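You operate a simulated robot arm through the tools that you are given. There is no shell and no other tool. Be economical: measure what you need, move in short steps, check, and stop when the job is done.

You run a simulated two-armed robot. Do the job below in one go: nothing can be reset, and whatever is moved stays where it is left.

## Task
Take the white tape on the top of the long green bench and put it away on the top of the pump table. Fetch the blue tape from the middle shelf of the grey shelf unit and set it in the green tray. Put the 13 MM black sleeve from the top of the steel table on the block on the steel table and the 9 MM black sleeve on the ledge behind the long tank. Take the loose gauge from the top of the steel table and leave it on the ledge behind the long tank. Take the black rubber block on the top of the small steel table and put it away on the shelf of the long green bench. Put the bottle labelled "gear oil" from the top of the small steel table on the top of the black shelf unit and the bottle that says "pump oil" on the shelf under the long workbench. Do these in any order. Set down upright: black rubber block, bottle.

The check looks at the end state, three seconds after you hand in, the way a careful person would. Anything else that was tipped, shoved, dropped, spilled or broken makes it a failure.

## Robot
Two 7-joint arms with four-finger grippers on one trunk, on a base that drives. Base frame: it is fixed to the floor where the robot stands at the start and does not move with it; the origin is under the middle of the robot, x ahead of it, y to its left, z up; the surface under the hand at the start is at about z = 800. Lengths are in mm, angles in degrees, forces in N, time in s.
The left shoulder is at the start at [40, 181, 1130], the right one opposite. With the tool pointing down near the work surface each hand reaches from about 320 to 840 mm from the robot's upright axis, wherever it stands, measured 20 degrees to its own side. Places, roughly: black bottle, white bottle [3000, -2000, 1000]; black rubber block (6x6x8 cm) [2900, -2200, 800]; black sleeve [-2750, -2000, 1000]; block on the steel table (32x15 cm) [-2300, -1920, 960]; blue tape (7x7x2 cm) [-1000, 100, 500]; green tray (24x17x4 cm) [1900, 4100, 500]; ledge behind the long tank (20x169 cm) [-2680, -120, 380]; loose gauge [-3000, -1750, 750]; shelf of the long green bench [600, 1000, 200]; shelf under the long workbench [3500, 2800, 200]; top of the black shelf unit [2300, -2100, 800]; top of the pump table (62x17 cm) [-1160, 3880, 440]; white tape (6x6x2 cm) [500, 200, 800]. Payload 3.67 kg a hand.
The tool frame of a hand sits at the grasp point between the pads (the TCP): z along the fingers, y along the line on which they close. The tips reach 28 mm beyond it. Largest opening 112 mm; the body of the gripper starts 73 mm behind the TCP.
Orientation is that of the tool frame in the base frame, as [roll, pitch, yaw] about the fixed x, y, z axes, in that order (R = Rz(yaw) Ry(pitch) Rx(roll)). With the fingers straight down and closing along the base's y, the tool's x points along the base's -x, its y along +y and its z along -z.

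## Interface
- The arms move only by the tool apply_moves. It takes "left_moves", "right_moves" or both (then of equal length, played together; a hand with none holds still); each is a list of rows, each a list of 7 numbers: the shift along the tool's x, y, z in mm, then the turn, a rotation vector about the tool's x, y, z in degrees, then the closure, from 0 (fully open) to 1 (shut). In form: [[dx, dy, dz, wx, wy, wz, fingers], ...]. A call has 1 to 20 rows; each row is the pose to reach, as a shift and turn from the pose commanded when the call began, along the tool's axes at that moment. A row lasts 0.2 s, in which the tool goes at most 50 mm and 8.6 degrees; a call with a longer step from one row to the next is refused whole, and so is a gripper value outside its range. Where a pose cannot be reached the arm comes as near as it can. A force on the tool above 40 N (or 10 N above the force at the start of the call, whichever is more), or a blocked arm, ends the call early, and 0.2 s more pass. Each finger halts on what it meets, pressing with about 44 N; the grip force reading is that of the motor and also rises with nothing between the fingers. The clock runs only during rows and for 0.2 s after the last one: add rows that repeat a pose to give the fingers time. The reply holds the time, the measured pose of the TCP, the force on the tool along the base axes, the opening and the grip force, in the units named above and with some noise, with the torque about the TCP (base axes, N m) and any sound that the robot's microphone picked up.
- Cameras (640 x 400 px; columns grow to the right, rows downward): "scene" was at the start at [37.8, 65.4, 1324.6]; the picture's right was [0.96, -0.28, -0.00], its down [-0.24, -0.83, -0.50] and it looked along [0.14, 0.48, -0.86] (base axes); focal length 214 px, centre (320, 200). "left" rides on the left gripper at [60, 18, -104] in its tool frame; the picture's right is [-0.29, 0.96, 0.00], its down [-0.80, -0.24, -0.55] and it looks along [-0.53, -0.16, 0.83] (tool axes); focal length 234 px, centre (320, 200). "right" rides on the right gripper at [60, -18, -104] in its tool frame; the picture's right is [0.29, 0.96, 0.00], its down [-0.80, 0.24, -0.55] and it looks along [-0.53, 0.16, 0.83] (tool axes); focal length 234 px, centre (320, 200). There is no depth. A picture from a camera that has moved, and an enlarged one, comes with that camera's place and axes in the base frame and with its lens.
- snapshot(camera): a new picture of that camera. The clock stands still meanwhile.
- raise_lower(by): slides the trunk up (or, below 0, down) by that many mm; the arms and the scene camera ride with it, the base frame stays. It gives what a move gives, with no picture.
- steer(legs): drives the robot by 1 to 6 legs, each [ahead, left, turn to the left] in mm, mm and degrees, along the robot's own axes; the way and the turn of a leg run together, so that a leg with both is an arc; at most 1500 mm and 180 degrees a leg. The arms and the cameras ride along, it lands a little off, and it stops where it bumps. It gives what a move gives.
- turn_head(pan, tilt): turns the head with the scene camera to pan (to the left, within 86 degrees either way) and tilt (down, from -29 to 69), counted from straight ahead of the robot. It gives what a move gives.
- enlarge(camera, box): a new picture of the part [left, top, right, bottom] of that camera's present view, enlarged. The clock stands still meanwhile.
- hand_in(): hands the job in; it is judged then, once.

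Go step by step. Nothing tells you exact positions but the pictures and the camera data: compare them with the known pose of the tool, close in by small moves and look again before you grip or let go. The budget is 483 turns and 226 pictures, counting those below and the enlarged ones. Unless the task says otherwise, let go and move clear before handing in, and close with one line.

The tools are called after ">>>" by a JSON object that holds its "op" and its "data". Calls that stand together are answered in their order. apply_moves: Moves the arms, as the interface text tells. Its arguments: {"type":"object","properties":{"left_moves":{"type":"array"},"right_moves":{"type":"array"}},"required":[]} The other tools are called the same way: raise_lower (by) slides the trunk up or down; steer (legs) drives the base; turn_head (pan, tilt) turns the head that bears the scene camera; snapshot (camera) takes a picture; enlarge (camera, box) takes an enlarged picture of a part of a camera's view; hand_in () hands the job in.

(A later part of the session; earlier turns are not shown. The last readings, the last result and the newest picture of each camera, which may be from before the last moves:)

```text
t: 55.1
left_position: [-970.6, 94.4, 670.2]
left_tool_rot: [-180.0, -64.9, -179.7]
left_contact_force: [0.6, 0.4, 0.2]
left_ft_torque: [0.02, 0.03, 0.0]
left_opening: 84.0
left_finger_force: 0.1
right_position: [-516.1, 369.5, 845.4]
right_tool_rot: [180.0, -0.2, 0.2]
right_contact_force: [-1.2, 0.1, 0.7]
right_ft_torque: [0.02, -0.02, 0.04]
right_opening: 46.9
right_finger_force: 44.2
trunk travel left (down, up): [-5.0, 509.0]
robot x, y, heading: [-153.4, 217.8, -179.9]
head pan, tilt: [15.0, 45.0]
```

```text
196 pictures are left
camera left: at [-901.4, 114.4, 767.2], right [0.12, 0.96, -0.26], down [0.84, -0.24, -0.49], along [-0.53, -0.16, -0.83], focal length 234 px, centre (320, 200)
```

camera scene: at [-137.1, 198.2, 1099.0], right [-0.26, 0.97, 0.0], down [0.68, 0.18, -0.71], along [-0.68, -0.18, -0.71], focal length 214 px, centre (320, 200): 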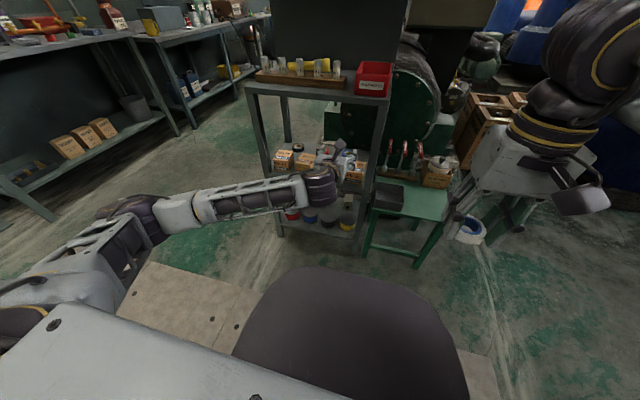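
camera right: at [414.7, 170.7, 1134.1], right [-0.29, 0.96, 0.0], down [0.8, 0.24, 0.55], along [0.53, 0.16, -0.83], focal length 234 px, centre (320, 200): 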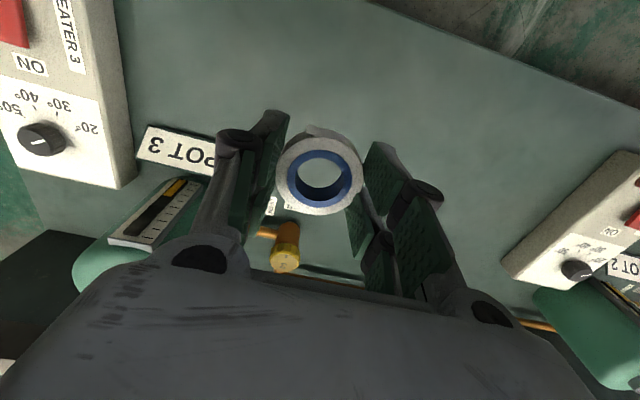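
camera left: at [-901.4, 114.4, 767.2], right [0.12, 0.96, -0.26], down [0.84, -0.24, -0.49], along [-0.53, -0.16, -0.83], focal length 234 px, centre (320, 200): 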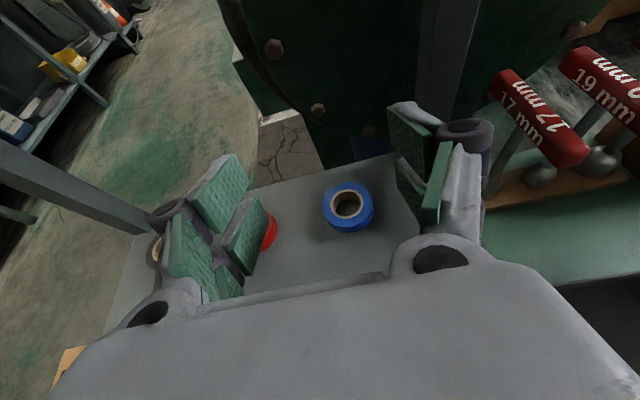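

>>> {"op": "apply_moves", "data": {"left_moves": [[-12, 2, 11, 0, -4, 0, 0.25], [-24, 4, 22, 0, -8, 0, 0.25], [-36, 6, 33, 0, -12, 0, 0.25], [-48, 6, 46, 0, -15, 0, 0.25], [-60, 6, 62, 0, -18, 0, 0.25], [-72, 6, 80, 0, -20, 0, 0.25], [-72, 6, 80, 0, -20, 0, 0.25]]}}

>>> {"op": "snapshot", "data": {"camera": "left"}}

```text
t: 56.7
left_position: [-1010.6, 101.2, 571.6]
left_tool_rot: [180.0, -45.0, -179.9]
left_contact_force: [1.1, 0.2, 0.7]
left_ft_torque: [0.01, 0.02, -0.02]
left_opening: 84.0
left_finger_force: 0.1
right_position: [-515.0, 369.3, 845.5]
right_tool_rot: [179.9, 0.0, 0.2]
right_contact_force: [-0.6, -0.3, -0.9]
right_ft_torque: [0.0, 0.01, 0.02]
right_opening: 46.8
right_finger_force: 43.9
trunk travel left (down, up): [-5.0, 509.0]
robot x, y, heading: [-152.6, 215.3, -179.7]
head pan, tilt: [15.0, 45.0]
```

```text
195 pictures are left
camera left: at [-979.5, 119.9, 687.0], right [0.2, 0.96, -0.2], down [0.96, -0.24, -0.17], along [-0.21, -0.16, -0.96], focal length 234 px, centre (320, 200)
```

left: 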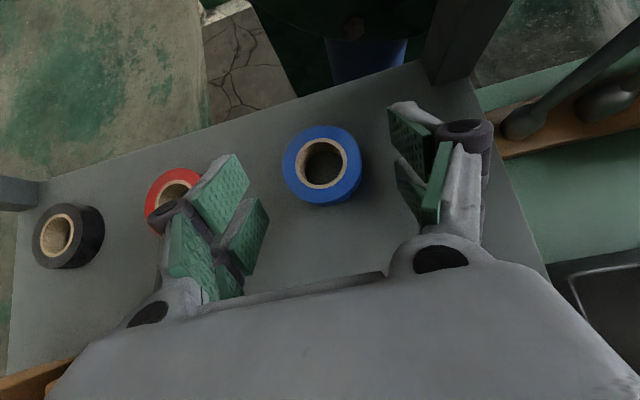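

>>> {"op": "apply_moves", "data": {"left_moves": [[-3, 1, 12, 0, 0, 0, 0.25], [-5, 1, 22, 0, 0, 0, 0.25], [-5, 1, 28, 0, 0, 0, 0.25], [-5, 1, 28, 0, 0, 0, 0.25]]}}

>>> {"op": "snapshot", "data": {"camera": "left"}}

```text
t: 57.7
left_position: [-1028.5, 102.5, 546.8]
left_tool_rot: [-180.0, -45.0, -179.8]
left_contact_force: [-1.0, 0.7, 0.5]
left_ft_torque: [-0.01, 0.01, 0.0]
left_opening: 83.9
left_finger_force: 0.0
right_position: [-517.1, 369.6, 845.2]
right_tool_rot: [-180.0, 0.0, 0.2]
right_contact_force: [1.3, -0.8, 0.1]
right_ft_torque: [0.01, 0.04, -0.02]
right_opening: 46.9
right_finger_force: 44.0
trunk travel left (down, up): [-5.0, 509.0]
robot x, y, heading: [-153.8, 214.0, -179.9]
head pan, tilt: [15.0, 45.0]
```

```text
194 pictures are left
camera left: at [-997.1, 120.7, 663.3], right [0.2, 0.96, -0.2], down [0.96, -0.24, -0.17], along [-0.21, -0.16, -0.96], focal length 234 px, centre (320, 200)
```

left: 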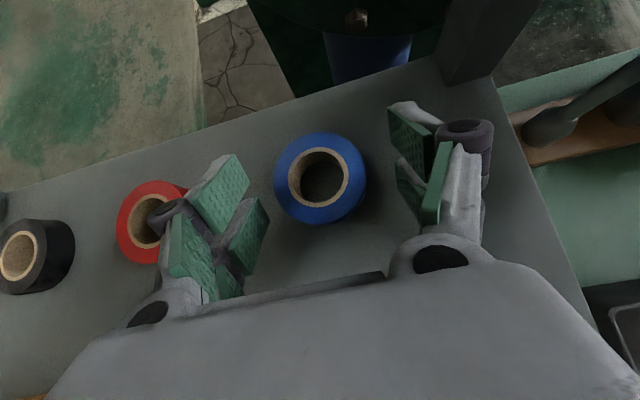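

The tape seems a little lower and farther; I go 10 mm more along the tool and close.

>>> {"op": "apply_moves", "data": {"left_moves": [[-2, -1, 6, 0, 0, 0, 0.25], [-3, -1, 11, 0, 0, 0, 0.25], [-3, -1, 11, 0, 0, 0, 0.45], [-3, -1, 11, 0, 0, 0, 0.65], [-3, -1, 11, 0, 0, 0, 0.75], [-3, -1, 11, 0, 0, 0, 0.75]]}}

>>> {"op": "snapshot", "data": {"camera": "left"}}

```text
t: 59.1
left_position: [-1033.5, 101.9, 538.6]
left_tool_rot: [-180.0, -45.0, -179.8]
left_contact_force: [0.1, 0.9, 1.4]
left_ft_torque: [0.08, 0.05, 0.0]
left_opening: 60.1
left_finger_force: 43.9
right_position: [-516.2, 369.0, 846.3]
right_tool_rot: [179.9, 0.0, 0.2]
right_contact_force: [-0.3, 0.5, 0.2]
right_ft_torque: [-0.02, -0.01, 0.0]
right_opening: 46.7
right_finger_force: 45.0
trunk travel left (down, up): [-5.0, 509.0]
robot x, y, heading: [-149.9, 221.5, -179.8]
head pan, tilt: [15.0, 45.0]
```

```text
193 pictures are left
camera left: at [-1001.9, 120.2, 653.7], right [0.2, 0.96, -0.2], down [0.96, -0.24, -0.17], along [-0.21, -0.16, -0.96], focal length 234 px, centre (320, 200)
```

left: 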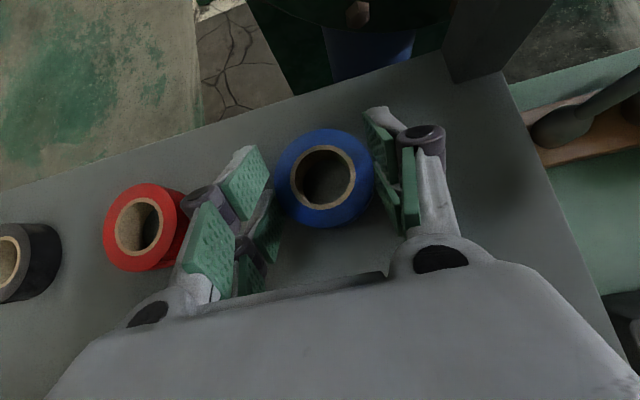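

The blue tape is gripped at 60 mm. I lift it, level out and withdraw over the boxes.

>>> {"op": "apply_moves", "data": {"left_moves": [[14, 0, -14, 0, 0, 0, 0.75], [21, 0, -21, 0, 0, 0, 0.75], [27, 0, -41, 0, 5, 0, 0.75], [33, 0, -59, 0, 10, 0, 0.75], [34.6, 0, -81, 0, 15, 0, 0.75], [42, 0, -106, 0, 20, 0, 0.75], [52, 0, -128, 0, 25, 0, 0.75], [52, 0, -128, 0, 25, 0, 0.75]]}}

>>> {"op": "snapshot", "data": {"camera": "left"}}

>>> {"op": "enlarge", "data": {"camera": "scene", "box": [260, 80, 420, 220]}}

```text
t: 60.9
left_position: [-978.8, 101.8, 663.7]
left_tool_rot: [-180.0, -70.0, -179.8]
left_contact_force: [0.3, -0.5, -0.1]
left_ft_torque: [0.01, -0.01, 0.01]
left_opening: 60.0
left_finger_force: 43.8
right_position: [-514.5, 370.3, 845.6]
right_tool_rot: [-180.0, -0.1, 0.2]
right_contact_force: [-0.8, 0.6, -0.2]
right_ft_torque: [0.02, -0.02, 0.01]
right_opening: 46.7
right_finger_force: 43.6
trunk travel left (down, up): [-5.0, 509.0]
robot x, y, heading: [-152.8, 220.6, -179.8]
head pan, tilt: [15.0, 45.0]
```

```text
192 pictures are left
camera left: at [-901.2, 121.1, 755.5], right [0.09, 0.96, -0.27], down [0.79, -0.24, -0.56], along [-0.6, -0.16, -0.78], focal length 234 px, centre (320, 200)
```

left: 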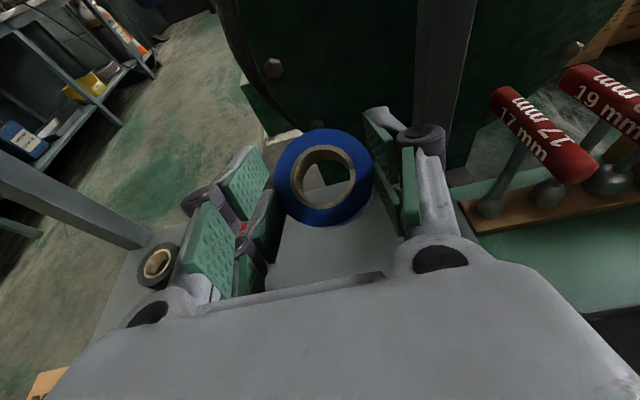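

```text
2.86 times, centred on (340, 150) of scene
camera zoom: at [-253.8, 197.8, 1099.0], right [-0.26, 0.97, 0.0], down [0.68, 0.18, -0.71], along [-0.68, -0.18, -0.71], focal length 613 px, centre (263, 343)
```

zoom: 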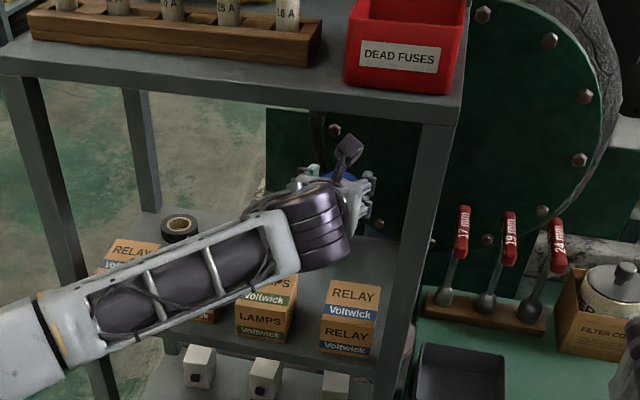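

Holding well. I back out with the base, then pull the arm back.

>>> {"op": "steer", "data": {"legs": [[-150, 0, 0]]}}

>>> {"op": "apply_moves", "data": {"left_moves": [[0, 0, -40, 0, 0, 0, 0.75], [0, 0, -80, 0, 0, 0, 0.75], [0, 0, -120, 0, 0, 0, 0.75], [0, 0, -150, 0, 0, 0, 0.75], [0, 0, -150, 0, 0, 0, 0.75]]}}

>>> {"op": "snapshot", "data": {"camera": "scene"}}

```text
t: 62.2
left_position: [-829.9, 103.3, 665.2]
left_tool_rot: [179.9, -70.1, -179.8]
left_contact_force: [-0.5, 0.5, -1.3]
left_ft_torque: [-0.01, -0.06, -0.02]
left_opening: 60.2
left_finger_force: 44.0
right_position: [-366.7, 370.1, 846.3]
right_tool_rot: [180.0, 0.1, 0.2]
right_contact_force: [-0.6, -0.7, -0.5]
right_ft_torque: [-0.01, 0.01, 0.03]
right_opening: 46.4
right_finger_force: 43.7
trunk travel left (down, up): [-5.0, 509.0]
robot x, y, heading: [-6.1, 220.6, -179.8]
head pan, tilt: [15.0, 45.0]
```

```text
t: 63.5
left_position: [-687.9, 103.8, 714.1]
left_tool_rot: [-179.9, -70.0, -179.8]
left_contact_force: [-0.8, -0.1, -0.5]
left_ft_torque: [-0.01, -0.02, 0.0]
left_opening: 60.0
left_finger_force: 43.7
right_position: [-367.5, 369.8, 846.0]
right_tool_rot: [180.0, 0.1, 0.2]
right_contact_force: [0.1, 0.3, 0.0]
right_ft_torque: [-0.03, 0.0, -0.01]
right_opening: 46.9
right_finger_force: 43.7
trunk travel left (down, up): [-5.0, 509.0]
robot x, y, heading: [-6.8, 216.6, -179.7]
head pan, tilt: [15.0, 45.0]
```

```text
190 pictures are left
camera scene: at [-105.5, 198.2, 1099.0], right [-0.26, 0.97, 0.0], down [0.68, 0.18, -0.71], along [-0.68, -0.18, -0.71], focal length 214 px, centre (320, 200)
```

scene: 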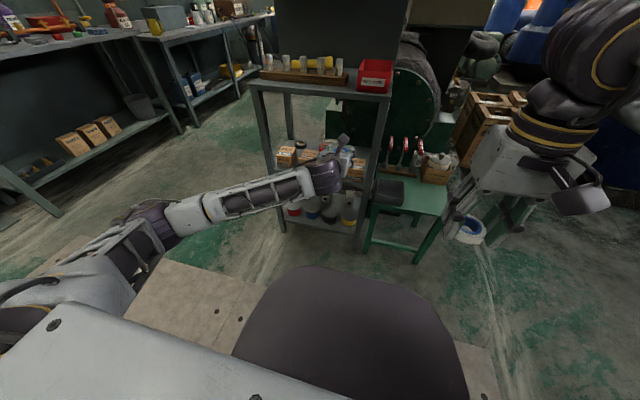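

Clear of the shelf. I raise the trunk and bring the left hand back to pointing down.

>>> {"op": "apply_moves", "data": {"left_moves": [[-5, -9, -28, 0, -7, 0, 0.75], [-10, -18, -56, 0, -14, 0, 0.75], [-15, -27, -84, 0, -21, 0, 0.75], [-20, -36, -112, 0, -28, 0, 0.75], [-25, -46, -140, 0, -35, 0, 0.75], [-30, -56, -168, 0, -42, 0, 0.75], [-35, -66, -196, 0, -49, 0, 0.75], [-40, -76, -224, 0, -56, 0, 0.75], [-45, -86, -252, 0, -63, 0, 0.75], [-45, -94, -258, 0, -70, 0, 0.75], [-45, -94, -258, 0, -70, 0, 0.75]]}}

>>> {"op": "raise_lower", "data": {"by": 245}}

>>> {"op": "snapshot", "data": {"camera": "left"}}

```text
t: 65.8
left_position: [-429.9, 11.2, 760.9]
left_tool_rot: [-180.0, 0.1, -179.8]
left_contact_force: [-0.1, -1.3, 0.2]
left_ft_torque: [0.02, 0.01, -0.02]
left_opening: 59.8
left_finger_force: 44.1
right_position: [-367.3, 370.0, 845.4]
right_tool_rot: [180.0, 0.0, 0.2]
right_contact_force: [-0.1, -0.5, -0.9]
right_ft_torque: [0.01, -0.01, -0.03]
right_opening: 46.5
right_finger_force: 44.2
trunk travel left (down, up): [-5.0, 509.0]
robot x, y, heading: [-2.1, 222.7, -179.8]
head pan, tilt: [15.0, 45.0]
```

```text
t: 68.4
left_position: [-431.0, 11.9, 1004.5]
left_tool_rot: [-180.0, 0.1, -179.8]
left_contact_force: [-0.8, 0.4, 0.1]
left_ft_torque: [-0.03, -0.01, 0.04]
left_opening: 59.4
left_finger_force: 44.2
right_position: [-367.6, 369.0, 1089.4]
right_tool_rot: [180.0, 0.0, 0.2]
right_contact_force: [0.6, 0.5, 0.4]
right_ft_torque: [-0.03, -0.02, 0.01]
right_opening: 46.9
right_finger_force: 43.7
trunk travel left (down, up): [-250.0, 264.0]
robot x, y, heading: [-2.0, 221.4, -180.0]
head pan, tilt: [15.0, 45.0]
```

```text
189 pictures are left
camera left: at [-490.8, 29.2, 1109.1], right [0.28, 0.96, 0.0], down [0.8, -0.24, 0.55], along [0.53, -0.16, -0.83], focal length 234 px, centre (320, 200)
```

left: 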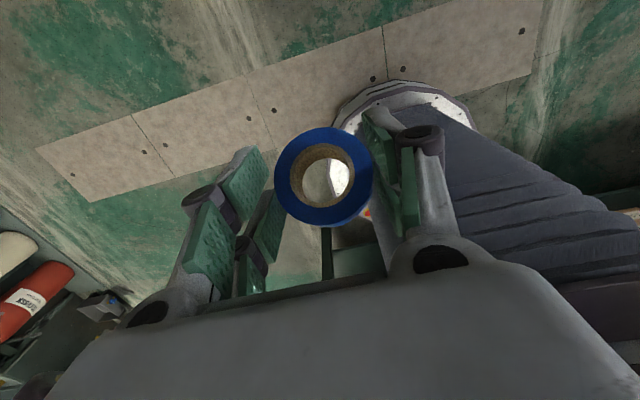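

Both tapes are held. I turn to face +y and drive up the aisle toward the pump table.

>>> {"op": "steer", "data": {"legs": [[180, 0, 0], [0, 0, -90], [1300, 0, 0], [900, 600, 0]]}}

>>> {"op": "turn_head", "data": {"pan": 5, "tilt": 35}}

>>> {"op": "snapshot", "data": {"camera": "scene"}}

```text
t: 85.5
left_position: [-998.2, 2809.9, 1005.6]
left_tool_rot: [-180.0, 0.0, 90.0]
left_contact_force: [0.3, -0.1, -1.1]
left_ft_torque: [-0.01, 0.03, 0.0]
left_opening: 58.3
left_finger_force: 44.4
right_position: [-638.6, 2745.0, 1090.2]
right_tool_rot: [-180.0, 0.0, -89.9]
right_contact_force: [-1.2, 0.0, 0.0]
right_ft_torque: [0.03, -0.02, 0.01]
right_opening: 46.5
right_finger_force: 44.0
trunk travel left (down, up): [-250.0, 264.0]
robot x, y, heading: [-792.4, 2386.0, 89.9]
head pan, tilt: [15.0, 45.0]
```

```text
t: 86.2
left_position: [-997.4, 2809.0, 1006.1]
left_tool_rot: [179.9, 0.1, 89.9]
left_contact_force: [0.3, -0.1, -0.8]
left_ft_torque: [0.0, 0.01, -0.01]
left_opening: 57.8
left_finger_force: 43.9
right_position: [-639.1, 2744.0, 1090.6]
right_tool_rot: [180.0, 0.0, -90.0]
right_contact_force: [0.1, 0.3, -0.2]
right_ft_torque: [0.01, -0.01, 0.0]
right_opening: 46.4
right_finger_force: 44.4
trunk travel left (down, up): [-250.0, 264.0]
robot x, y, heading: [-787.8, 2380.6, 90.4]
head pan, tilt: [5.0, 35.0]
```

```text
188 pictures are left
camera scene: at [-799.9, 2492.2, 1358.4], right [1.0, 0.09, 0.0], down [0.05, -0.57, -0.82], along [-0.07, 0.82, -0.57], focal length 214 px, centre (320, 200)
```

scene: 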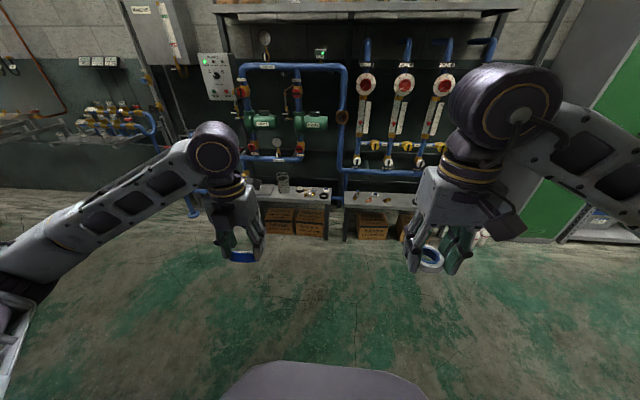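

>>> {"op": "enlarge", "data": {"camera": "scene", "box": [230, 150, 440, 250]}}

>>> {"op": "snapshot", "data": {"camera": "left"}}

```text
3.05 times, centred on (335, 200) of scene
camera zoom: at [-799.9, 2492.2, 1358.4], right [1.0, 0.09, 0.0], down [0.05, -0.57, -0.82], along [-0.07, 0.82, -0.57], focal length 654 px, centre (274, 200)
```

zoom: 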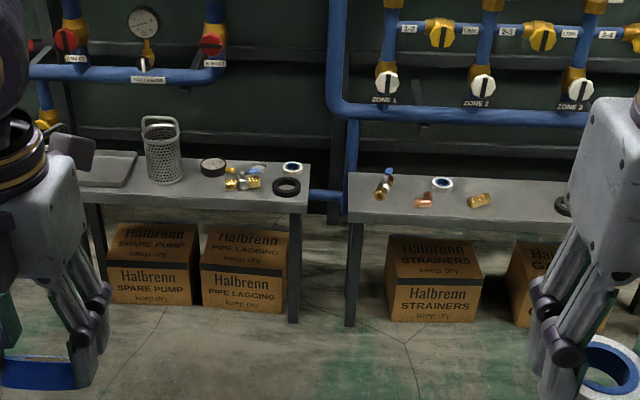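

```text
186 pictures are left
camera left: at [-978.7, 2869.7, 1109.3], right [0.96, -0.29, 0.0], down [-0.24, -0.8, 0.55], along [-0.16, -0.53, -0.83], focal length 234 px, centre (320, 200)
```

left: 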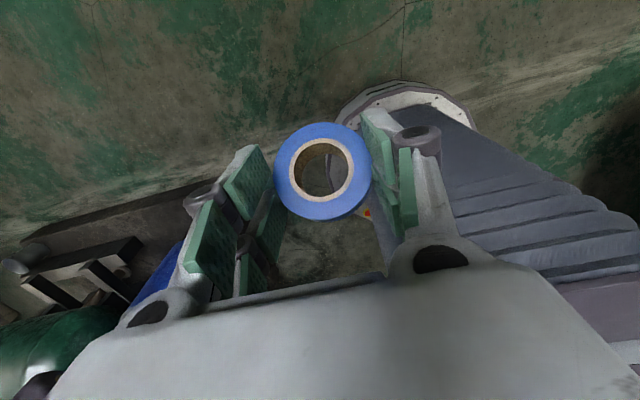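

The left low table is the pump table; there's a free spot in front of the small gauge, right of the perforated canister, near [-1099, 3821]. I drive closer, lower the trunk and look.

>>> {"op": "steer", "data": {"legs": [[800, 430, -0.4]]}}

>>> {"op": "raise_lower", "data": {"by": -200}}

>>> {"op": "turn_head", "data": {"pan": -10, "tilt": 45}}

>>> {"op": "snapshot", "data": {"camera": "scene"}}

```text
t: 91.0
left_position: [-1420.1, 3619.5, 1004.6]
left_tool_rot: [179.9, 0.0, 89.3]
left_contact_force: [0.7, -0.5, -0.4]
left_ft_torque: [-0.02, 0.01, 0.02]
left_opening: 57.4
left_finger_force: 43.8
right_position: [-1063.4, 3550.0, 1089.7]
right_tool_rot: [-180.0, 0.0, -90.7]
right_contact_force: [0.5, -0.1, 0.4]
right_ft_torque: [-0.01, -0.03, 0.01]
right_opening: 46.6
right_finger_force: 43.9
trunk travel left (down, up): [-250.0, 264.0]
robot x, y, heading: [-1220.4, 3188.5, 89.1]
head pan, tilt: [5.0, 35.0]
```

```text
t: 93.2
left_position: [-1419.6, 3619.6, 805.3]
left_tool_rot: [180.0, 0.0, 89.3]
left_contact_force: [0.1, -0.8, -0.2]
left_ft_torque: [0.0, -0.01, 0.03]
left_opening: 57.2
left_finger_force: 44.7
right_position: [-1063.1, 3550.2, 889.0]
right_tool_rot: [-180.0, 0.1, -90.8]
right_contact_force: [0.8, -0.1, -0.5]
right_ft_torque: [0.01, 0.02, -0.01]
right_opening: 46.7
right_finger_force: 44.4
trunk travel left (down, up): [-50.0, 464.0]
robot x, y, heading: [-1216.9, 3192.4, 89.3]
head pan, tilt: [5.0, 35.0]
```

```text
t: 93.9
left_position: [-1419.4, 3619.4, 804.1]
left_tool_rot: [180.0, 0.0, 89.2]
left_contact_force: [-0.6, -1.0, -0.1]
left_ft_torque: [-0.01, 0.0, 0.0]
left_opening: 57.5
left_finger_force: 44.0
right_position: [-1063.7, 3549.0, 889.4]
right_tool_rot: [180.0, 0.0, -90.8]
right_contact_force: [0.4, -0.1, 0.3]
right_ft_torque: [-0.02, 0.01, 0.04]
right_opening: 46.5
right_finger_force: 44.3
trunk travel left (down, up): [-50.0, 464.0]
robot x, y, heading: [-1219.8, 3189.0, 89.3]
head pan, tilt: [-10.0, 45.0]
```

```text
185 pictures are left
camera scene: at [-1205.7, 3291.7, 1142.5], right [0.98, -0.19, 0.0], down [-0.13, -0.69, -0.71], along [0.13, 0.69, -0.71], focal length 214 px, centre (320, 200)
```

scene: 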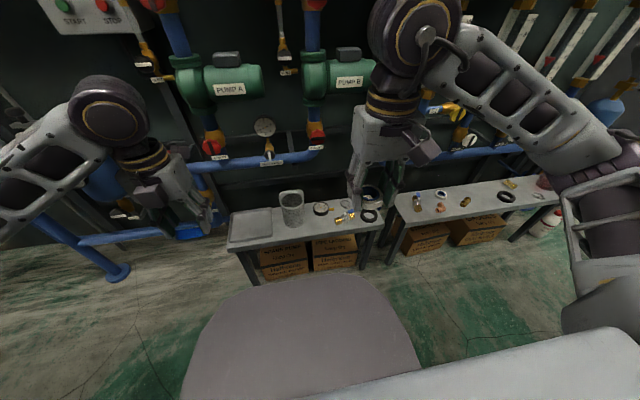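

>>> {"op": "snapshot", "data": {"camera": "right"}}

>>> {"op": "enlarge", "data": {"camera": "scene", "box": [220, 170, 400, 270]}}

```text
184 pictures are left
camera right: at [-1045.5, 3489.7, 992.4], right [-0.96, -0.27, 0.0], down [-0.23, 0.8, 0.55], along [-0.15, 0.53, -0.83], focal length 234 px, centre (320, 200)
```

right: 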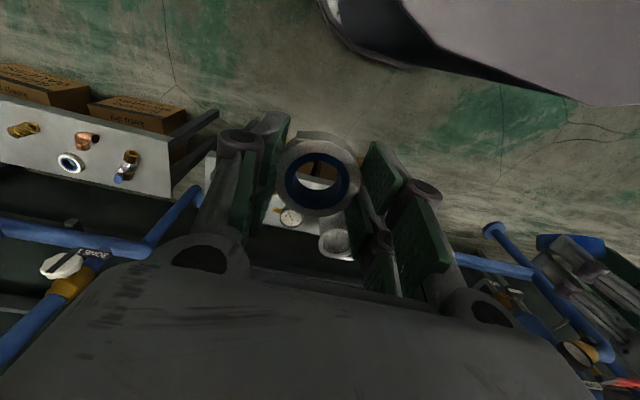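

```text
3.56 times, centred on (310, 220) of scene
camera zoom: at [-1205.7, 3291.7, 1142.5], right [0.98, -0.19, 0.0], down [-0.13, -0.69, -0.71], along [0.13, 0.69, -0.71], focal length 763 px, centre (356, 129)
```

zoom: 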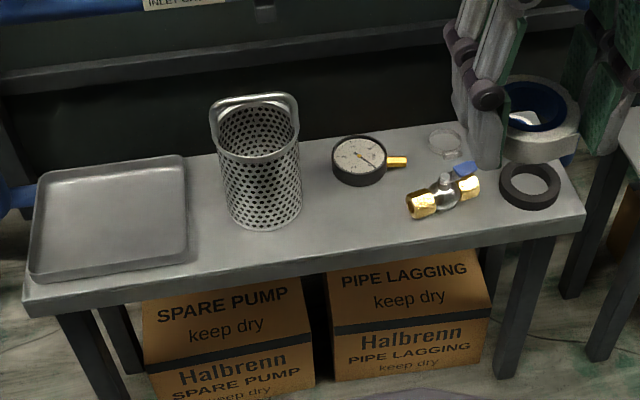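

The free spot is at about [-1107, 3840] (table front edge y=3795, z=440 confirmed). I bring the right hand over it, turned 90° so that the fingers open front to back and the body stays away from the canister.

>>> {"op": "apply_moves", "data": {"right_moves": [[-26, 4, 10, 0, 0, -8.2, 0.8], [-52, 8, 20, 0, 0, -16.4, 0.8], [-78, 12, 30, 0, 0, -24.6, 0.8], [-104, 16, 50, 0, 0, -32.8, 0.8], [-130, 20, 70, 0, 0, -41, 0.8], [-156, 24, 90, 0, 0, -49.2, 0.8], [-182, 28, 110, 0, 0, -57.4, 0.8], [-208, 32, 130, 0, 0, -65.6, 0.8], [-234, 38, 150, 0, 0, -73.8, 0.8], [-262, 43, 170, 0, 0, -82, 0.8], [-290, 47, 189, 0, 0, -90, 0.8], [-290, 47, 189, 0, 0, -90, 0.8]]}}

>>> {"op": "enlarge", "data": {"camera": "scene", "box": [220, 120, 420, 270]}}

>>> {"op": "snapshot", "data": {"camera": "right"}}

```text
t: 96.5
left_position: [-1420.5, 3619.0, 804.4]
left_tool_rot: [179.9, -0.1, 89.2]
left_contact_force: [-1.1, -0.6, -1.2]
left_ft_torque: [0.02, -0.05, 0.01]
left_opening: 57.1
left_finger_force: 43.7
right_position: [-1111.1, 3598.7, 691.8]
right_tool_rot: [-168.6, -0.4, -10.2]
right_contact_force: [3.3, -0.1, -3.1]
right_ft_torque: [0.03, 0.26, 0.06]
right_opening: 46.6
right_finger_force: 44.0
right hand out of reach, approached as far as the arm can: row 7, 8, 9, 10, 11, 12
trunk travel left (down, up): [-50.0, 464.0]
robot x, y, heading: [-1219.7, 3191.2, 89.2]
head pan, tilt: [-10.0, 45.0]
```

```text
2.67 times, centred on (320, 195) of scene
camera zoom: at [-1207.8, 3290.2, 1142.7], right [0.98, -0.19, 0.0], down [-0.13, -0.69, -0.71], along [0.13, 0.7, -0.71], focal length 572 px, centre (320, 213)
```

zoom: 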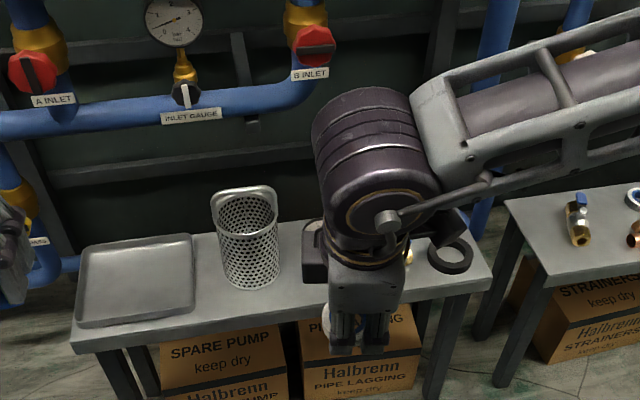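

```text
181 pictures are left
camera right: at [-1053.4, 3586.6, 796.3], right [0.12, -0.98, -0.19], down [-0.85, -0.2, 0.49], along [-0.51, 0.1, -0.85], focal length 234 px, centre (320, 200)
```

right: 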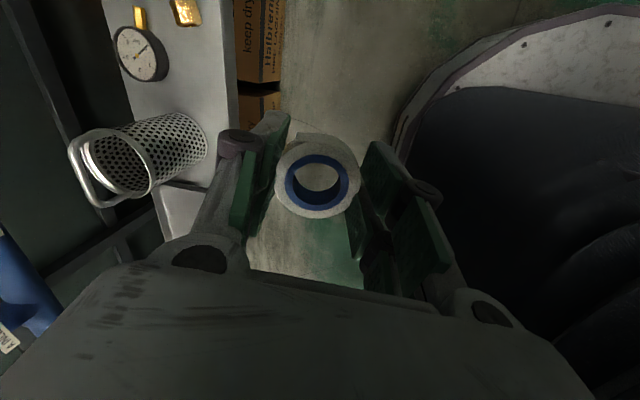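

That wrist turn hit a limit. I level the hand, turn it back to the original heading and use left-right finger opening instead.

>>> {"op": "apply_moves", "data": {"right_moves": [[0, 0, -10, -6, 0, 0, 0.8], [0, 0, -20, -11.4, 0, 0, 0.8], [0, 0, -20, -11.4, 0, 0, 0.8]]}}

>>> {"op": "apply_moves", "data": {"right_moves": [[0, 0, 0, 0, 0, 8.2, 0.8], [0, 0, 0, 0, 0, 16.4, 0.8], [0, 0, 0, 0, 0, 24.6, 0.8], [0, 0, 0, 0, 0, 32.8, 0.8], [0, 0, 0, 0, 0, 41, 0.8], [0, 0, 0, 0, 0, 49.2, 0.8], [0, 0, 0, 0, 0, 57.4, 0.8], [0, 0, 0, 0, 0, 65.6, 0.8], [0, 0, 0, 0, 0, 73.8, 0.8], [0, 0, 0, 0, 0, 79.8, 0.8], [0, 0, 0, 0, 0, 79.8, 0.8]]}}

```text
t: 97.3
left_position: [-1420.2, 3619.6, 804.8]
left_tool_rot: [180.0, 0.0, 89.3]
left_contact_force: [0.1, -0.5, -0.5]
left_ft_torque: [0.02, -0.05, 0.01]
left_opening: 57.2
left_finger_force: 43.8
right_position: [-1117.7, 3594.0, 704.2]
right_tool_rot: [-171.2, 0.4, -11.7]
right_contact_force: [0.1, -0.3, -0.4]
right_ft_torque: [-0.02, -0.01, 0.01]
right_opening: 46.6
right_finger_force: 43.7
right hand out of reach, approached as far as the arm can: row 1, 2, 3
trunk travel left (down, up): [-50.0, 464.0]
robot x, y, heading: [-1216.6, 3187.2, 89.2]
head pan, tilt: [-10.0, 45.0]
```

```text
t: 99.7
left_position: [-1419.4, 3619.7, 804.4]
left_tool_rot: [180.0, 0.1, 89.3]
left_contact_force: [-0.2, -0.5, 0.6]
left_ft_torque: [0.02, 0.02, 0.05]
left_opening: 56.4
left_finger_force: 43.8
right_position: [-1119.3, 3591.8, 704.7]
right_tool_rot: [-178.9, 8.7, -91.4]
right_contact_force: [0.1, -0.4, -0.3]
right_ft_torque: [0.02, -0.01, -0.04]
right_opening: 46.5
right_finger_force: 44.2
trunk travel left (down, up): [-50.0, 464.0]
robot x, y, heading: [-1219.4, 3189.4, 89.1]
head pan, tilt: [-10.0, 45.0]
```

>>> {"op": "apply_moves", "data": {"right_moves": [[0, 0, 0, -1, 4, 0, 0.8], [0, 0, 0, -1, 8.7, 0, 0.8], [0, 0, 0, -1, 8.7, 0, 0.8]]}}

>>> {"op": "apply_moves", "data": {"right_moves": [[-45, 0, 0, 0, 0, 0, 0.8], [-90, -5, 10, 0, 0, 0, 0.8], [-135, -10, 20, 0, 0, 0, 0.8], [-180, -16, 30, 0, 0, 0, 0.8], [-220, -20, 50, 0, 0, 0, 0.8], [-240, -22, 65, 0, 0, 0, 0.8], [-240, -22, 65, 0, 0, 0, 0.8]]}}

>>> {"op": "enlarge", "data": {"camera": "scene", "box": [220, 120, 420, 270]}}

>>> {"op": "snapshot", "data": {"camera": "right"}}

```text
t: 100.5
left_position: [-1419.3, 3619.9, 804.4]
left_tool_rot: [-180.0, 0.0, 89.2]
left_contact_force: [0.2, 0.0, -0.8]
left_ft_torque: [0.01, 0.0, 0.03]
left_opening: 56.9
left_finger_force: 43.7
right_position: [-1117.9, 3591.8, 704.6]
right_tool_rot: [-179.9, 0.0, -91.5]
right_contact_force: [0.2, -0.5, 0.5]
right_ft_torque: [-0.02, 0.03, -0.01]
right_opening: 47.0
right_finger_force: 43.9
trunk travel left (down, up): [-50.0, 464.0]
robot x, y, heading: [-1223.8, 3190.0, 89.2]
head pan, tilt: [-10.0, 45.0]
```

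```text
t: 102.1
left_position: [-1420.0, 3620.9, 804.6]
left_tool_rot: [-180.0, 0.0, 89.2]
left_contact_force: [0.2, -0.5, -0.1]
left_ft_torque: [0.01, -0.01, -0.01]
left_opening: 56.5
left_finger_force: 44.4
right_position: [-1090.1, 3831.3, 640.2]
right_tool_rot: [-179.9, 0.1, -91.5]
right_contact_force: [-0.5, 0.0, 0.0]
right_ft_torque: [-0.02, -0.02, 0.02]
right_opening: 46.6
right_finger_force: 44.0
trunk travel left (down, up): [-50.0, 464.0]
robot x, y, heading: [-1218.0, 3188.6, 89.1]
head pan, tilt: [-10.0, 45.0]
```

```text
2.67 times, centred on (320, 195) of scene
camera zoom: at [-1205.6, 3291.7, 1142.5], right [0.98, -0.19, 0.0], down [-0.13, -0.69, -0.71], along [0.13, 0.69, -0.71], focal length 572 px, centre (320, 213)
```

zoom: 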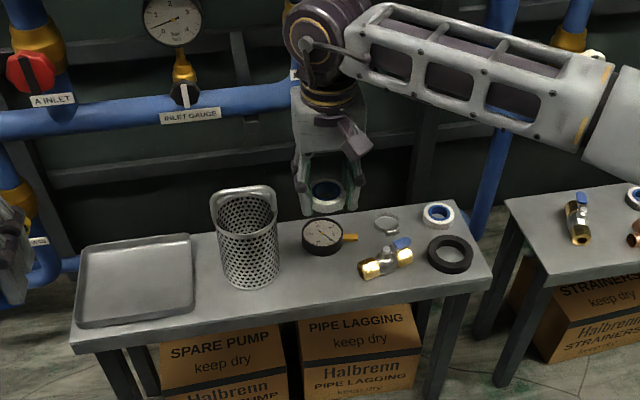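

```text
179 pictures are left
camera right: at [-1074.9, 3771.5, 744.1], right [-0.96, -0.26, 0.0], down [-0.22, 0.8, 0.55], along [-0.14, 0.54, -0.83], focal length 234 px, centre (320, 200)
```

right: 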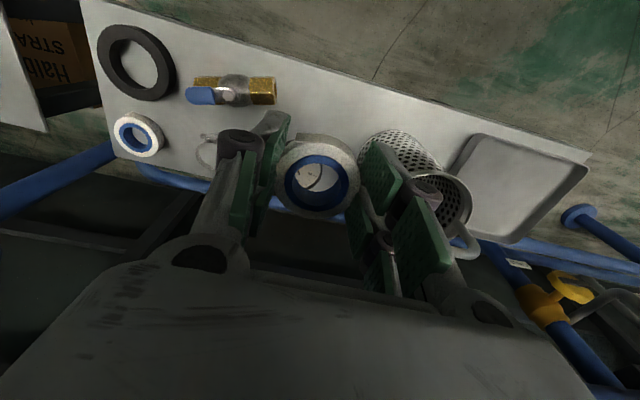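

>>> {"op": "apply_moves", "data": {"right_moves": [[-2, 4, 40, 0, 0, 0, 0.8], [-4, 8, 80, 0, 0, 0, 0.8], [-4, 8, 115, 0, 0, 0, 0.8], [-4, 8, 145, 0, 0, 0, 0.8], [-4, 8, 158, 0, 0, 0, 0.8], [-4, 8, 158, 0, 0, 0, 0.8]]}}

>>> {"op": "enlarge", "data": {"camera": "scene", "box": [240, 160, 400, 260]}}

>>> {"op": "snapshot", "data": {"camera": "right"}}

```text
t: 103.5
left_position: [-1419.4, 3619.7, 803.7]
left_tool_rot: [-180.0, -0.1, 89.3]
left_contact_force: [0.3, -0.1, -0.8]
left_ft_torque: [0.0, -0.02, 0.0]
left_opening: 56.9
left_finger_force: 44.0
right_position: [-1097.5, 3835.8, 481.7]
right_tool_rot: [-179.8, -0.1, -91.5]
right_contact_force: [-0.1, 0.0, 0.2]
right_ft_torque: [0.02, -0.03, 0.0]
right_opening: 46.7
right_finger_force: 44.6
trunk travel left (down, up): [-50.0, 464.0]
robot x, y, heading: [-1223.8, 3189.0, 89.2]
head pan, tilt: [-10.0, 45.0]
```

```text
4.00 times, centred on (320, 210) of scene
camera zoom: at [-1205.7, 3291.7, 1142.4], right [0.98, -0.19, 0.0], down [-0.13, -0.69, -0.71], along [0.13, 0.69, -0.71], focal length 858 px, centre (320, 160)
```

zoom: 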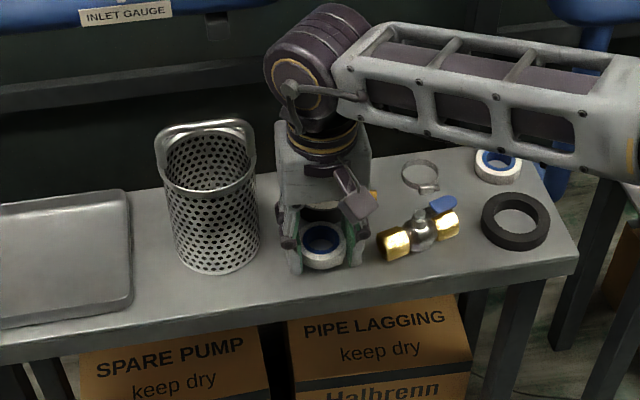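

```text
177 pictures are left
camera right: at [-1081.9, 3774.8, 584.8], right [-0.96, -0.26, 0.0], down [-0.22, 0.8, 0.55], along [-0.14, 0.53, -0.83], focal length 234 px, centre (320, 200)
```

right: 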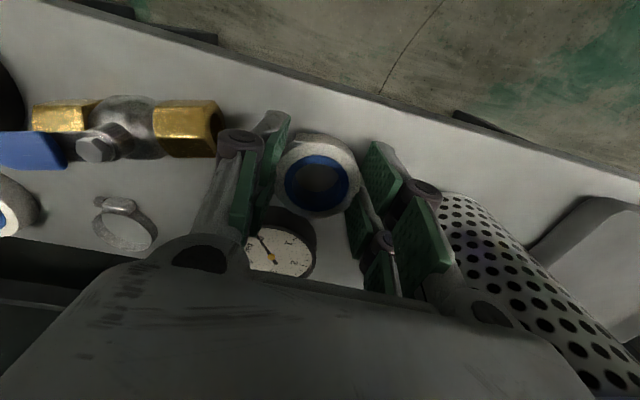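

Position is good. I lower the last few millimetres until contact.

>>> {"op": "apply_moves", "data": {"right_moves": [[0, 0, 4, 0, 0, 0, 0.8], [0, 0, 7, 0, 0, 0, 0.8], [0, 0, 9, 0, 0, 0, 0.8], [0, 0, 9, 0, 0, 0, 0.8]]}}

```text
t: 104.5
left_position: [-1420.4, 3619.7, 804.0]
left_tool_rot: [-180.0, 0.0, 89.3]
left_contact_force: [0.1, 0.7, -1.0]
left_ft_torque: [0.0, -0.01, -0.02]
left_opening: 56.4
left_finger_force: 43.8
right_position: [-1098.7, 3834.7, 473.0]
right_tool_rot: [-179.8, 0.0, -91.5]
right_contact_force: [-0.1, -0.8, -0.3]
right_ft_torque: [-0.03, 0.01, 0.01]
right_opening: 46.5
right_finger_force: 43.9
trunk travel left (down, up): [-50.0, 464.0]
robot x, y, heading: [-1219.3, 3189.7, 89.0]
head pan, tilt: [-10.0, 45.0]
```

>>> {"op": "apply_moves", "data": {"right_moves": [[0, 0, 2, 0, 0, 0, 0.8], [0, 0, 4, 0, 0, 0, 0.8], [0, 0, 4, 0, 0, 0, 0.8]]}}

>>> {"op": "enlarge", "data": {"camera": "scene", "box": [280, 190, 360, 240]}}

```text
t: 105.3
left_position: [-1420.0, 3618.6, 804.4]
left_tool_rot: [-179.9, 0.0, 89.2]
left_contact_force: [0.2, -0.3, -0.5]
left_ft_torque: [-0.02, -0.02, -0.03]
left_opening: 56.2
left_finger_force: 44.1
right_position: [-1097.4, 3834.7, 471.3]
right_tool_rot: [-179.9, 0.4, -91.5]
right_contact_force: [2.5, -4.4, 21.8]
right_ft_torque: [-0.01, -0.08, -0.02]
right_opening: 46.6
right_finger_force: 43.8
trunk travel left (down, up): [-50.0, 464.0]
robot x, y, heading: [-1221.1, 3190.5, 89.2]
head pan, tilt: [-10.0, 45.0]
```

```text
8.00 times, centred on (320, 215) of scene
camera zoom: at [-1205.8, 3289.6, 1142.8], right [0.98, -0.19, 0.0], down [-0.13, -0.69, -0.71], along [0.13, 0.7, -0.71], focal length 1716 px, centre (320, 80)
```

zoom: 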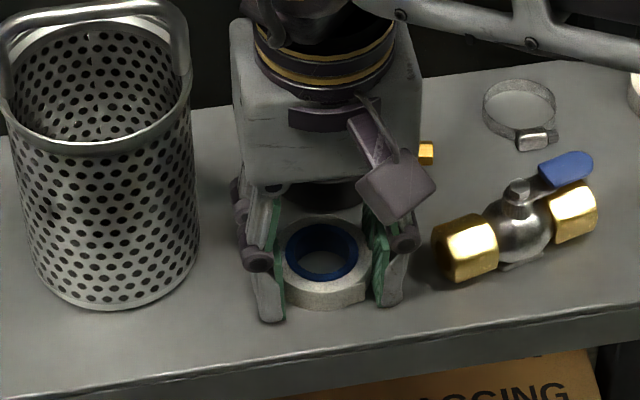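

Contact at 22 N. I open slightly and rise.

>>> {"op": "apply_moves", "data": {"right_moves": [[0, 0, 2, 0, 0, 0, 0.6], [0, 0, 2, 0, 0, 0, 0.48], [0, 0, 2, 0, 0, 0, 0.44], [0, 0, 2, 0, 0, 0, 0.44], [0, 0, -20, 0, 0, 0, 0.44], [0, 0, -60, 0, 0, 0, 0.44], [0, 0, -110, 0, 0, 0, 0.44], [0, 0, -160, 0, 0, 0, 0.44], [0, 0, -200, 0, 0, 0, 0.44]]}}

>>> {"op": "enlarge", "data": {"camera": "scene", "box": [240, 160, 400, 260]}}

```text
t: 107.3
left_position: [-1420.1, 3620.3, 804.3]
left_tool_rot: [180.0, 0.0, 89.2]
left_contact_force: [-0.3, -0.1, -0.8]
left_ft_torque: [0.03, 0.01, -0.01]
left_opening: 56.0
left_finger_force: 43.6
right_position: [-1097.4, 3834.5, 669.4]
right_tool_rot: [-179.8, 0.0, -91.5]
right_contact_force: [-0.4, 0.0, -0.2]
right_ft_torque: [0.07, 0.02, 0.02]
right_opening: 62.7
right_finger_force: 0.0
trunk travel left (down, up): [-50.0, 464.0]
robot x, y, heading: [-1217.5, 3189.8, 89.2]
head pan, tilt: [-10.0, 45.0]
```

```text
4.00 times, centred on (320, 210) of scene
camera zoom: at [-1205.8, 3291.4, 1142.5], right [0.98, -0.19, 0.0], down [-0.13, -0.69, -0.71], along [0.13, 0.69, -0.71], focal length 858 px, centre (320, 160)
```

zoom: 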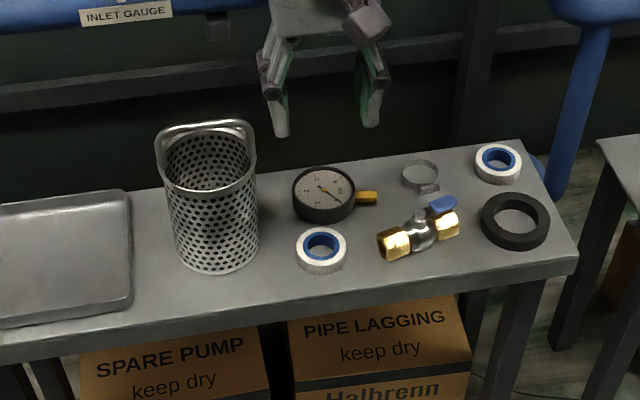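

White tape is placed cleanly. I tuck the right arm, raise the trunk, and go look for the green tray.

>>> {"op": "apply_moves", "data": {"right_moves": [[40, -5, -20, 0, 0, 0, 0.3], [80, -12, -40, 0, 0, 0, 0.3], [122, -20, -60, 0, 0, 0, 0.3], [164, -30, -80, 0, 0, 0, 0.3], [205, -40, -100, 0, 0, 0, 0.3], [250, -50, -100, 0, 0, 0, 0.3], [284, -57, -100, 0, 0, 0, 0.3], [284, -57, -100, 0, 0, 0, 0.3]]}}

>>> {"op": "raise_lower", "data": {"by": 200}}

>>> {"op": "steer", "data": {"legs": [[-400, 0, 0], [0, 0, -60]]}}

>>> {"op": "turn_head", "data": {"pan": 15, "tilt": 15}}

>>> {"op": "snapshot", "data": {"camera": "scene"}}

```text
t: 109.1
left_position: [-1419.6, 3619.6, 803.8]
left_tool_rot: [180.0, 0.0, 89.3]
left_contact_force: [-0.8, -0.2, -0.4]
left_ft_torque: [0.02, -0.01, -0.01]
left_opening: 56.1
left_finger_force: 44.0
right_position: [-1047.4, 3551.1, 768.2]
right_tool_rot: [-179.9, -0.1, -91.5]
right_contact_force: [0.0, -0.7, -0.3]
right_ft_torque: [-0.02, 0.02, -0.02]
right_opening: 78.5
right_finger_force: 0.0
trunk travel left (down, up): [-50.0, 464.0]
robot x, y, heading: [-1224.1, 3187.5, 89.2]
head pan, tilt: [-10.0, 45.0]
```

```text
t: 111.3
left_position: [-1419.7, 3619.4, 1005.2]
left_tool_rot: [-179.9, 0.1, 89.2]
left_contact_force: [0.1, -0.4, 0.2]
left_ft_torque: [0.04, -0.02, 0.0]
left_opening: 55.9
left_finger_force: 44.0
right_position: [-1047.2, 3551.1, 969.7]
right_tool_rot: [-179.9, 0.0, -91.4]
right_contact_force: [-0.7, -0.8, -0.1]
right_ft_torque: [0.0, -0.01, 0.0]
right_opening: 78.3
right_finger_force: 0.0
trunk travel left (down, up): [-250.0, 264.0]
robot x, y, heading: [-1222.0, 3189.3, 89.1]
head pan, tilt: [-10.0, 45.0]
```

```text
t: 116.8
left_position: [-947.3, 3172.8, 1005.7]
left_tool_rot: [-180.0, 0.0, 28.0]
left_contact_force: [0.8, 0.4, -0.8]
left_ft_torque: [-0.04, 0.0, -0.02]
left_opening: 55.6
left_finger_force: 44.3
right_position: [-827.2, 2813.5, 970.0]
right_tool_rot: [-179.9, -0.1, -152.7]
right_contact_force: [-0.9, 0.7, 0.7]
right_ft_torque: [-0.02, -0.01, 0.0]
right_opening: 78.6
right_finger_force: 0.1
trunk travel left (down, up): [-250.0, 264.0]
robot x, y, heading: [-1226.1, 2793.1, 28.0]
head pan, tilt: [-10.0, 45.0]
```

```text
t: 117.8
left_position: [-946.5, 3172.9, 1003.8]
left_tool_rot: [-179.9, 0.0, 28.1]
left_contact_force: [0.4, 0.2, -0.3]
left_ft_torque: [0.03, 0.0, 0.01]
left_opening: 55.2
left_finger_force: 44.2
right_position: [-827.0, 2814.2, 969.5]
right_tool_rot: [-179.9, 0.0, -152.8]
right_contact_force: [0.1, -1.5, 0.5]
right_ft_torque: [-0.02, -0.02, 0.0]
right_opening: 78.7
right_finger_force: 0.1
trunk travel left (down, up): [-250.0, 264.0]
robot x, y, heading: [-1227.2, 2791.9, 28.3]
head pan, tilt: [15.0, 15.0]
```

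```text
174 pictures are left
camera scene: at [-1140.7, 2865.3, 1390.4], right [0.68, -0.73, 0.0], down [-0.19, -0.18, -0.97], along [0.71, 0.66, -0.26], focal length 214 px, centre (320, 200)
```

scene: 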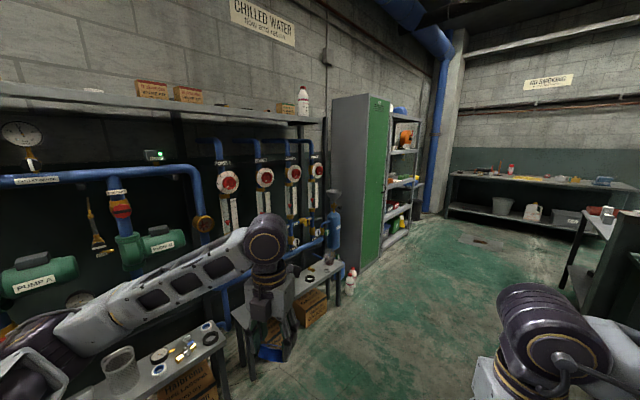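

I drive along the corridor (y≈3220) toward the rack beyond the green locker, where the tray should be.

>>> {"op": "steer", "data": {"legs": [[0, 0, -28.3], [700, 420, 0], [1300, 0, 0], [500, 0, 45]]}}

>>> {"op": "turn_head", "data": {"pan": 10, "tilt": 30}}

>>> {"op": "snapshot", "data": {"camera": "scene"}}

>>> {"op": "snapshot", "data": {"camera": "left"}}

```text
t: 132.7
left_position: [1429.3, 3756.0, 1005.8]
left_tool_rot: [179.9, 0.1, 42.3]
left_contact_force: [0.7, -0.5, 0.2]
left_ft_torque: [-0.02, 0.02, -0.02]
left_opening: 53.7
left_finger_force: 43.8
right_position: [1634.6, 3437.4, 969.5]
right_tool_rot: [-179.9, 0.0, -138.2]
right_contact_force: [0.3, 0.5, 0.1]
right_ft_torque: [0.02, 0.05, 0.01]
right_opening: 78.3
right_finger_force: 0.0
trunk travel left (down, up): [-250.0, 264.0]
robot x, y, heading: [1254.7, 3312.3, 42.2]
head pan, tilt: [15.0, 15.0]
```

```text
t: 133.4
left_position: [1429.3, 3755.6, 1004.9]
left_tool_rot: [180.0, 0.0, 42.4]
left_contact_force: [-0.4, 0.3, 0.3]
left_ft_torque: [0.04, -0.04, -0.01]
left_opening: 53.6
left_finger_force: 44.2
right_position: [1633.0, 3435.7, 968.1]
right_tool_rot: [-179.9, 0.0, -138.2]
right_contact_force: [-0.2, 0.1, 0.3]
right_ft_torque: [-0.03, 0.0, 0.03]
right_opening: 78.4
right_finger_force: 0.0
trunk travel left (down, up): [-250.0, 264.0]
robot x, y, heading: [1254.6, 3316.9, 42.5]
head pan, tilt: [10.0, 30.0]
```

```text
173 pictures are left
camera scene: at [1322.5, 3402.1, 1366.4], right [0.79, -0.61, 0.0], down [-0.31, -0.4, -0.87], along [0.53, 0.69, -0.5], focal length 214 px, centre (320, 200)
```

scene: 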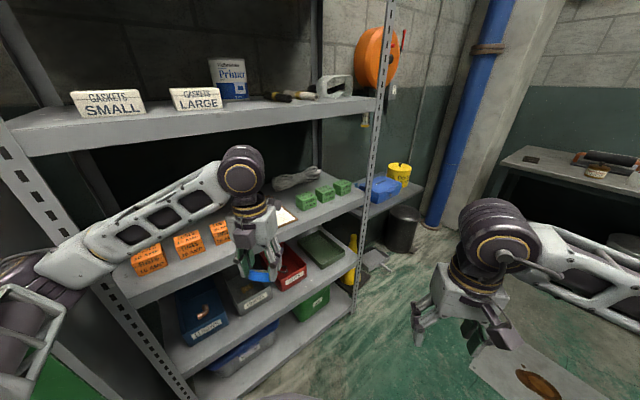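

```text
172 pictures are left
camera left: at [1486.2, 3782.6, 1109.4], right [0.43, -0.9, 0.0], down [-0.75, -0.36, 0.55], along [-0.5, -0.24, -0.83], focal length 234 px, centre (320, 200)
```

left: 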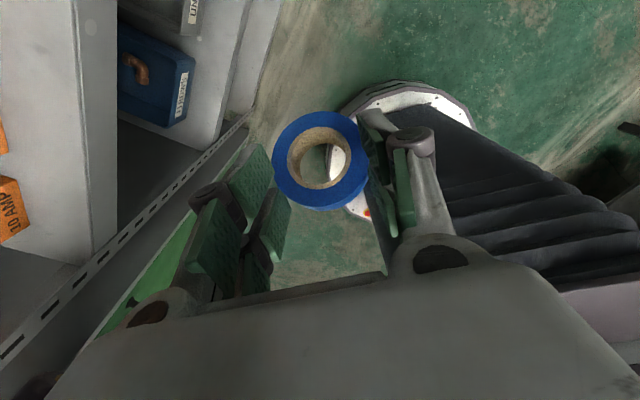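

The green tray is on the z≈500 shelf at the right end, around [1900, 4135]. The blue tape is slowly creeping in the grip, so I go there promptly: drive in front of it and lower the trunk.

>>> {"op": "steer", "data": {"legs": [[564, -561, 0], [0, 0, 47.5]]}}

>>> {"op": "raise_lower", "data": {"by": -230}}

>>> {"op": "turn_head", "data": {"pan": 10, "tilt": 40}}

>>> {"op": "snapshot", "data": {"camera": "scene"}}

```text
t: 140.1
left_position: [1833.7, 3719.1, 1005.3]
left_tool_rot: [180.0, 0.0, 90.8]
left_contact_force: [-0.8, -0.8, 0.2]
left_ft_torque: [-0.01, -0.01, -0.02]
left_opening: 53.2
left_finger_force: 44.4
right_position: [2207.9, 3659.5, 970.2]
right_tool_rot: [-179.8, 0.0, -90.0]
right_contact_force: [0.0, 0.6, 0.5]
right_ft_torque: [0.0, 0.02, 0.0]
right_opening: 78.3
right_finger_force: 0.2
trunk travel left (down, up): [-250.0, 264.0]
robot x, y, heading: [2048.5, 3297.9, 90.8]
head pan, tilt: [10.0, 30.0]
```

```text
t: 142.5
left_position: [1834.2, 3718.4, 775.9]
left_tool_rot: [-180.0, -0.1, 90.8]
left_contact_force: [0.2, -0.6, 0.2]
left_ft_torque: [-0.01, 0.01, 0.03]
left_opening: 52.9
left_finger_force: 44.1
right_position: [2208.6, 3660.4, 737.8]
right_tool_rot: [-179.8, 0.0, -90.0]
right_contact_force: [0.0, 0.0, 0.0]
right_ft_torque: [-0.05, -0.02, 0.01]
right_opening: 78.4
right_finger_force: 0.1
trunk travel left (down, up): [-20.0, 494.0]
robot x, y, heading: [2042.8, 3297.2, 90.7]
head pan, tilt: [10.0, 30.0]
```

```text
t: 143.2
left_position: [1834.8, 3718.4, 775.1]
left_tool_rot: [179.9, 0.0, 90.7]
left_contact_force: [0.0, -0.6, -0.5]
left_ft_torque: [0.01, 0.03, -0.01]
left_opening: 53.1
left_finger_force: 44.1
right_position: [2207.9, 3659.5, 738.3]
right_tool_rot: [-179.9, 0.0, -89.9]
right_contact_force: [0.2, 0.3, 0.1]
right_ft_torque: [-0.02, 0.02, -0.01]
right_opening: 78.2
right_finger_force: 0.1
trunk travel left (down, up): [-20.0, 494.0]
robot x, y, heading: [2044.6, 3297.3, 90.8]
head pan, tilt: [10.0, 40.0]
```

```text
171 pictures are left
camera scene: at [2028.1, 3399.9, 1120.5], right [0.98, 0.19, 0.0], down [0.12, -0.63, -0.77], along [-0.14, 0.75, -0.64], focal length 214 px, centre (320, 200)
```

scene: 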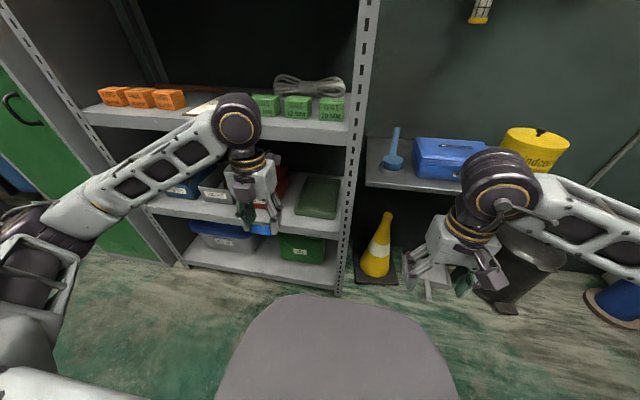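

>>> {"op": "enlarge", "data": {"camera": "scene", "box": [230, 80, 390, 280]}}

```text
2.00 times, centred on (310, 180) of scene
camera zoom: at [2028.1, 3399.9, 1120.5], right [0.98, 0.19, 0.0], down [0.12, -0.63, -0.77], along [-0.14, 0.75, -0.64], focal length 429 px, centre (340, 240)
```

zoom: 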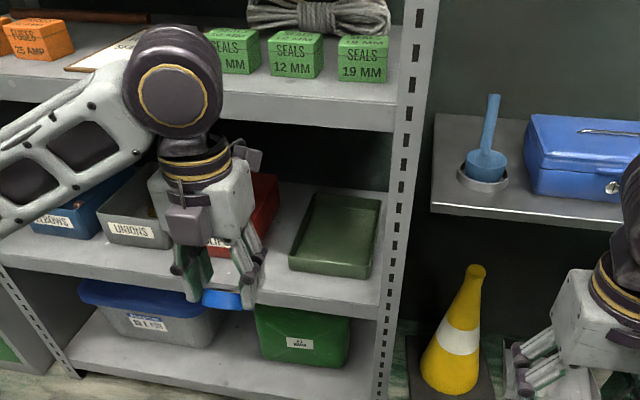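

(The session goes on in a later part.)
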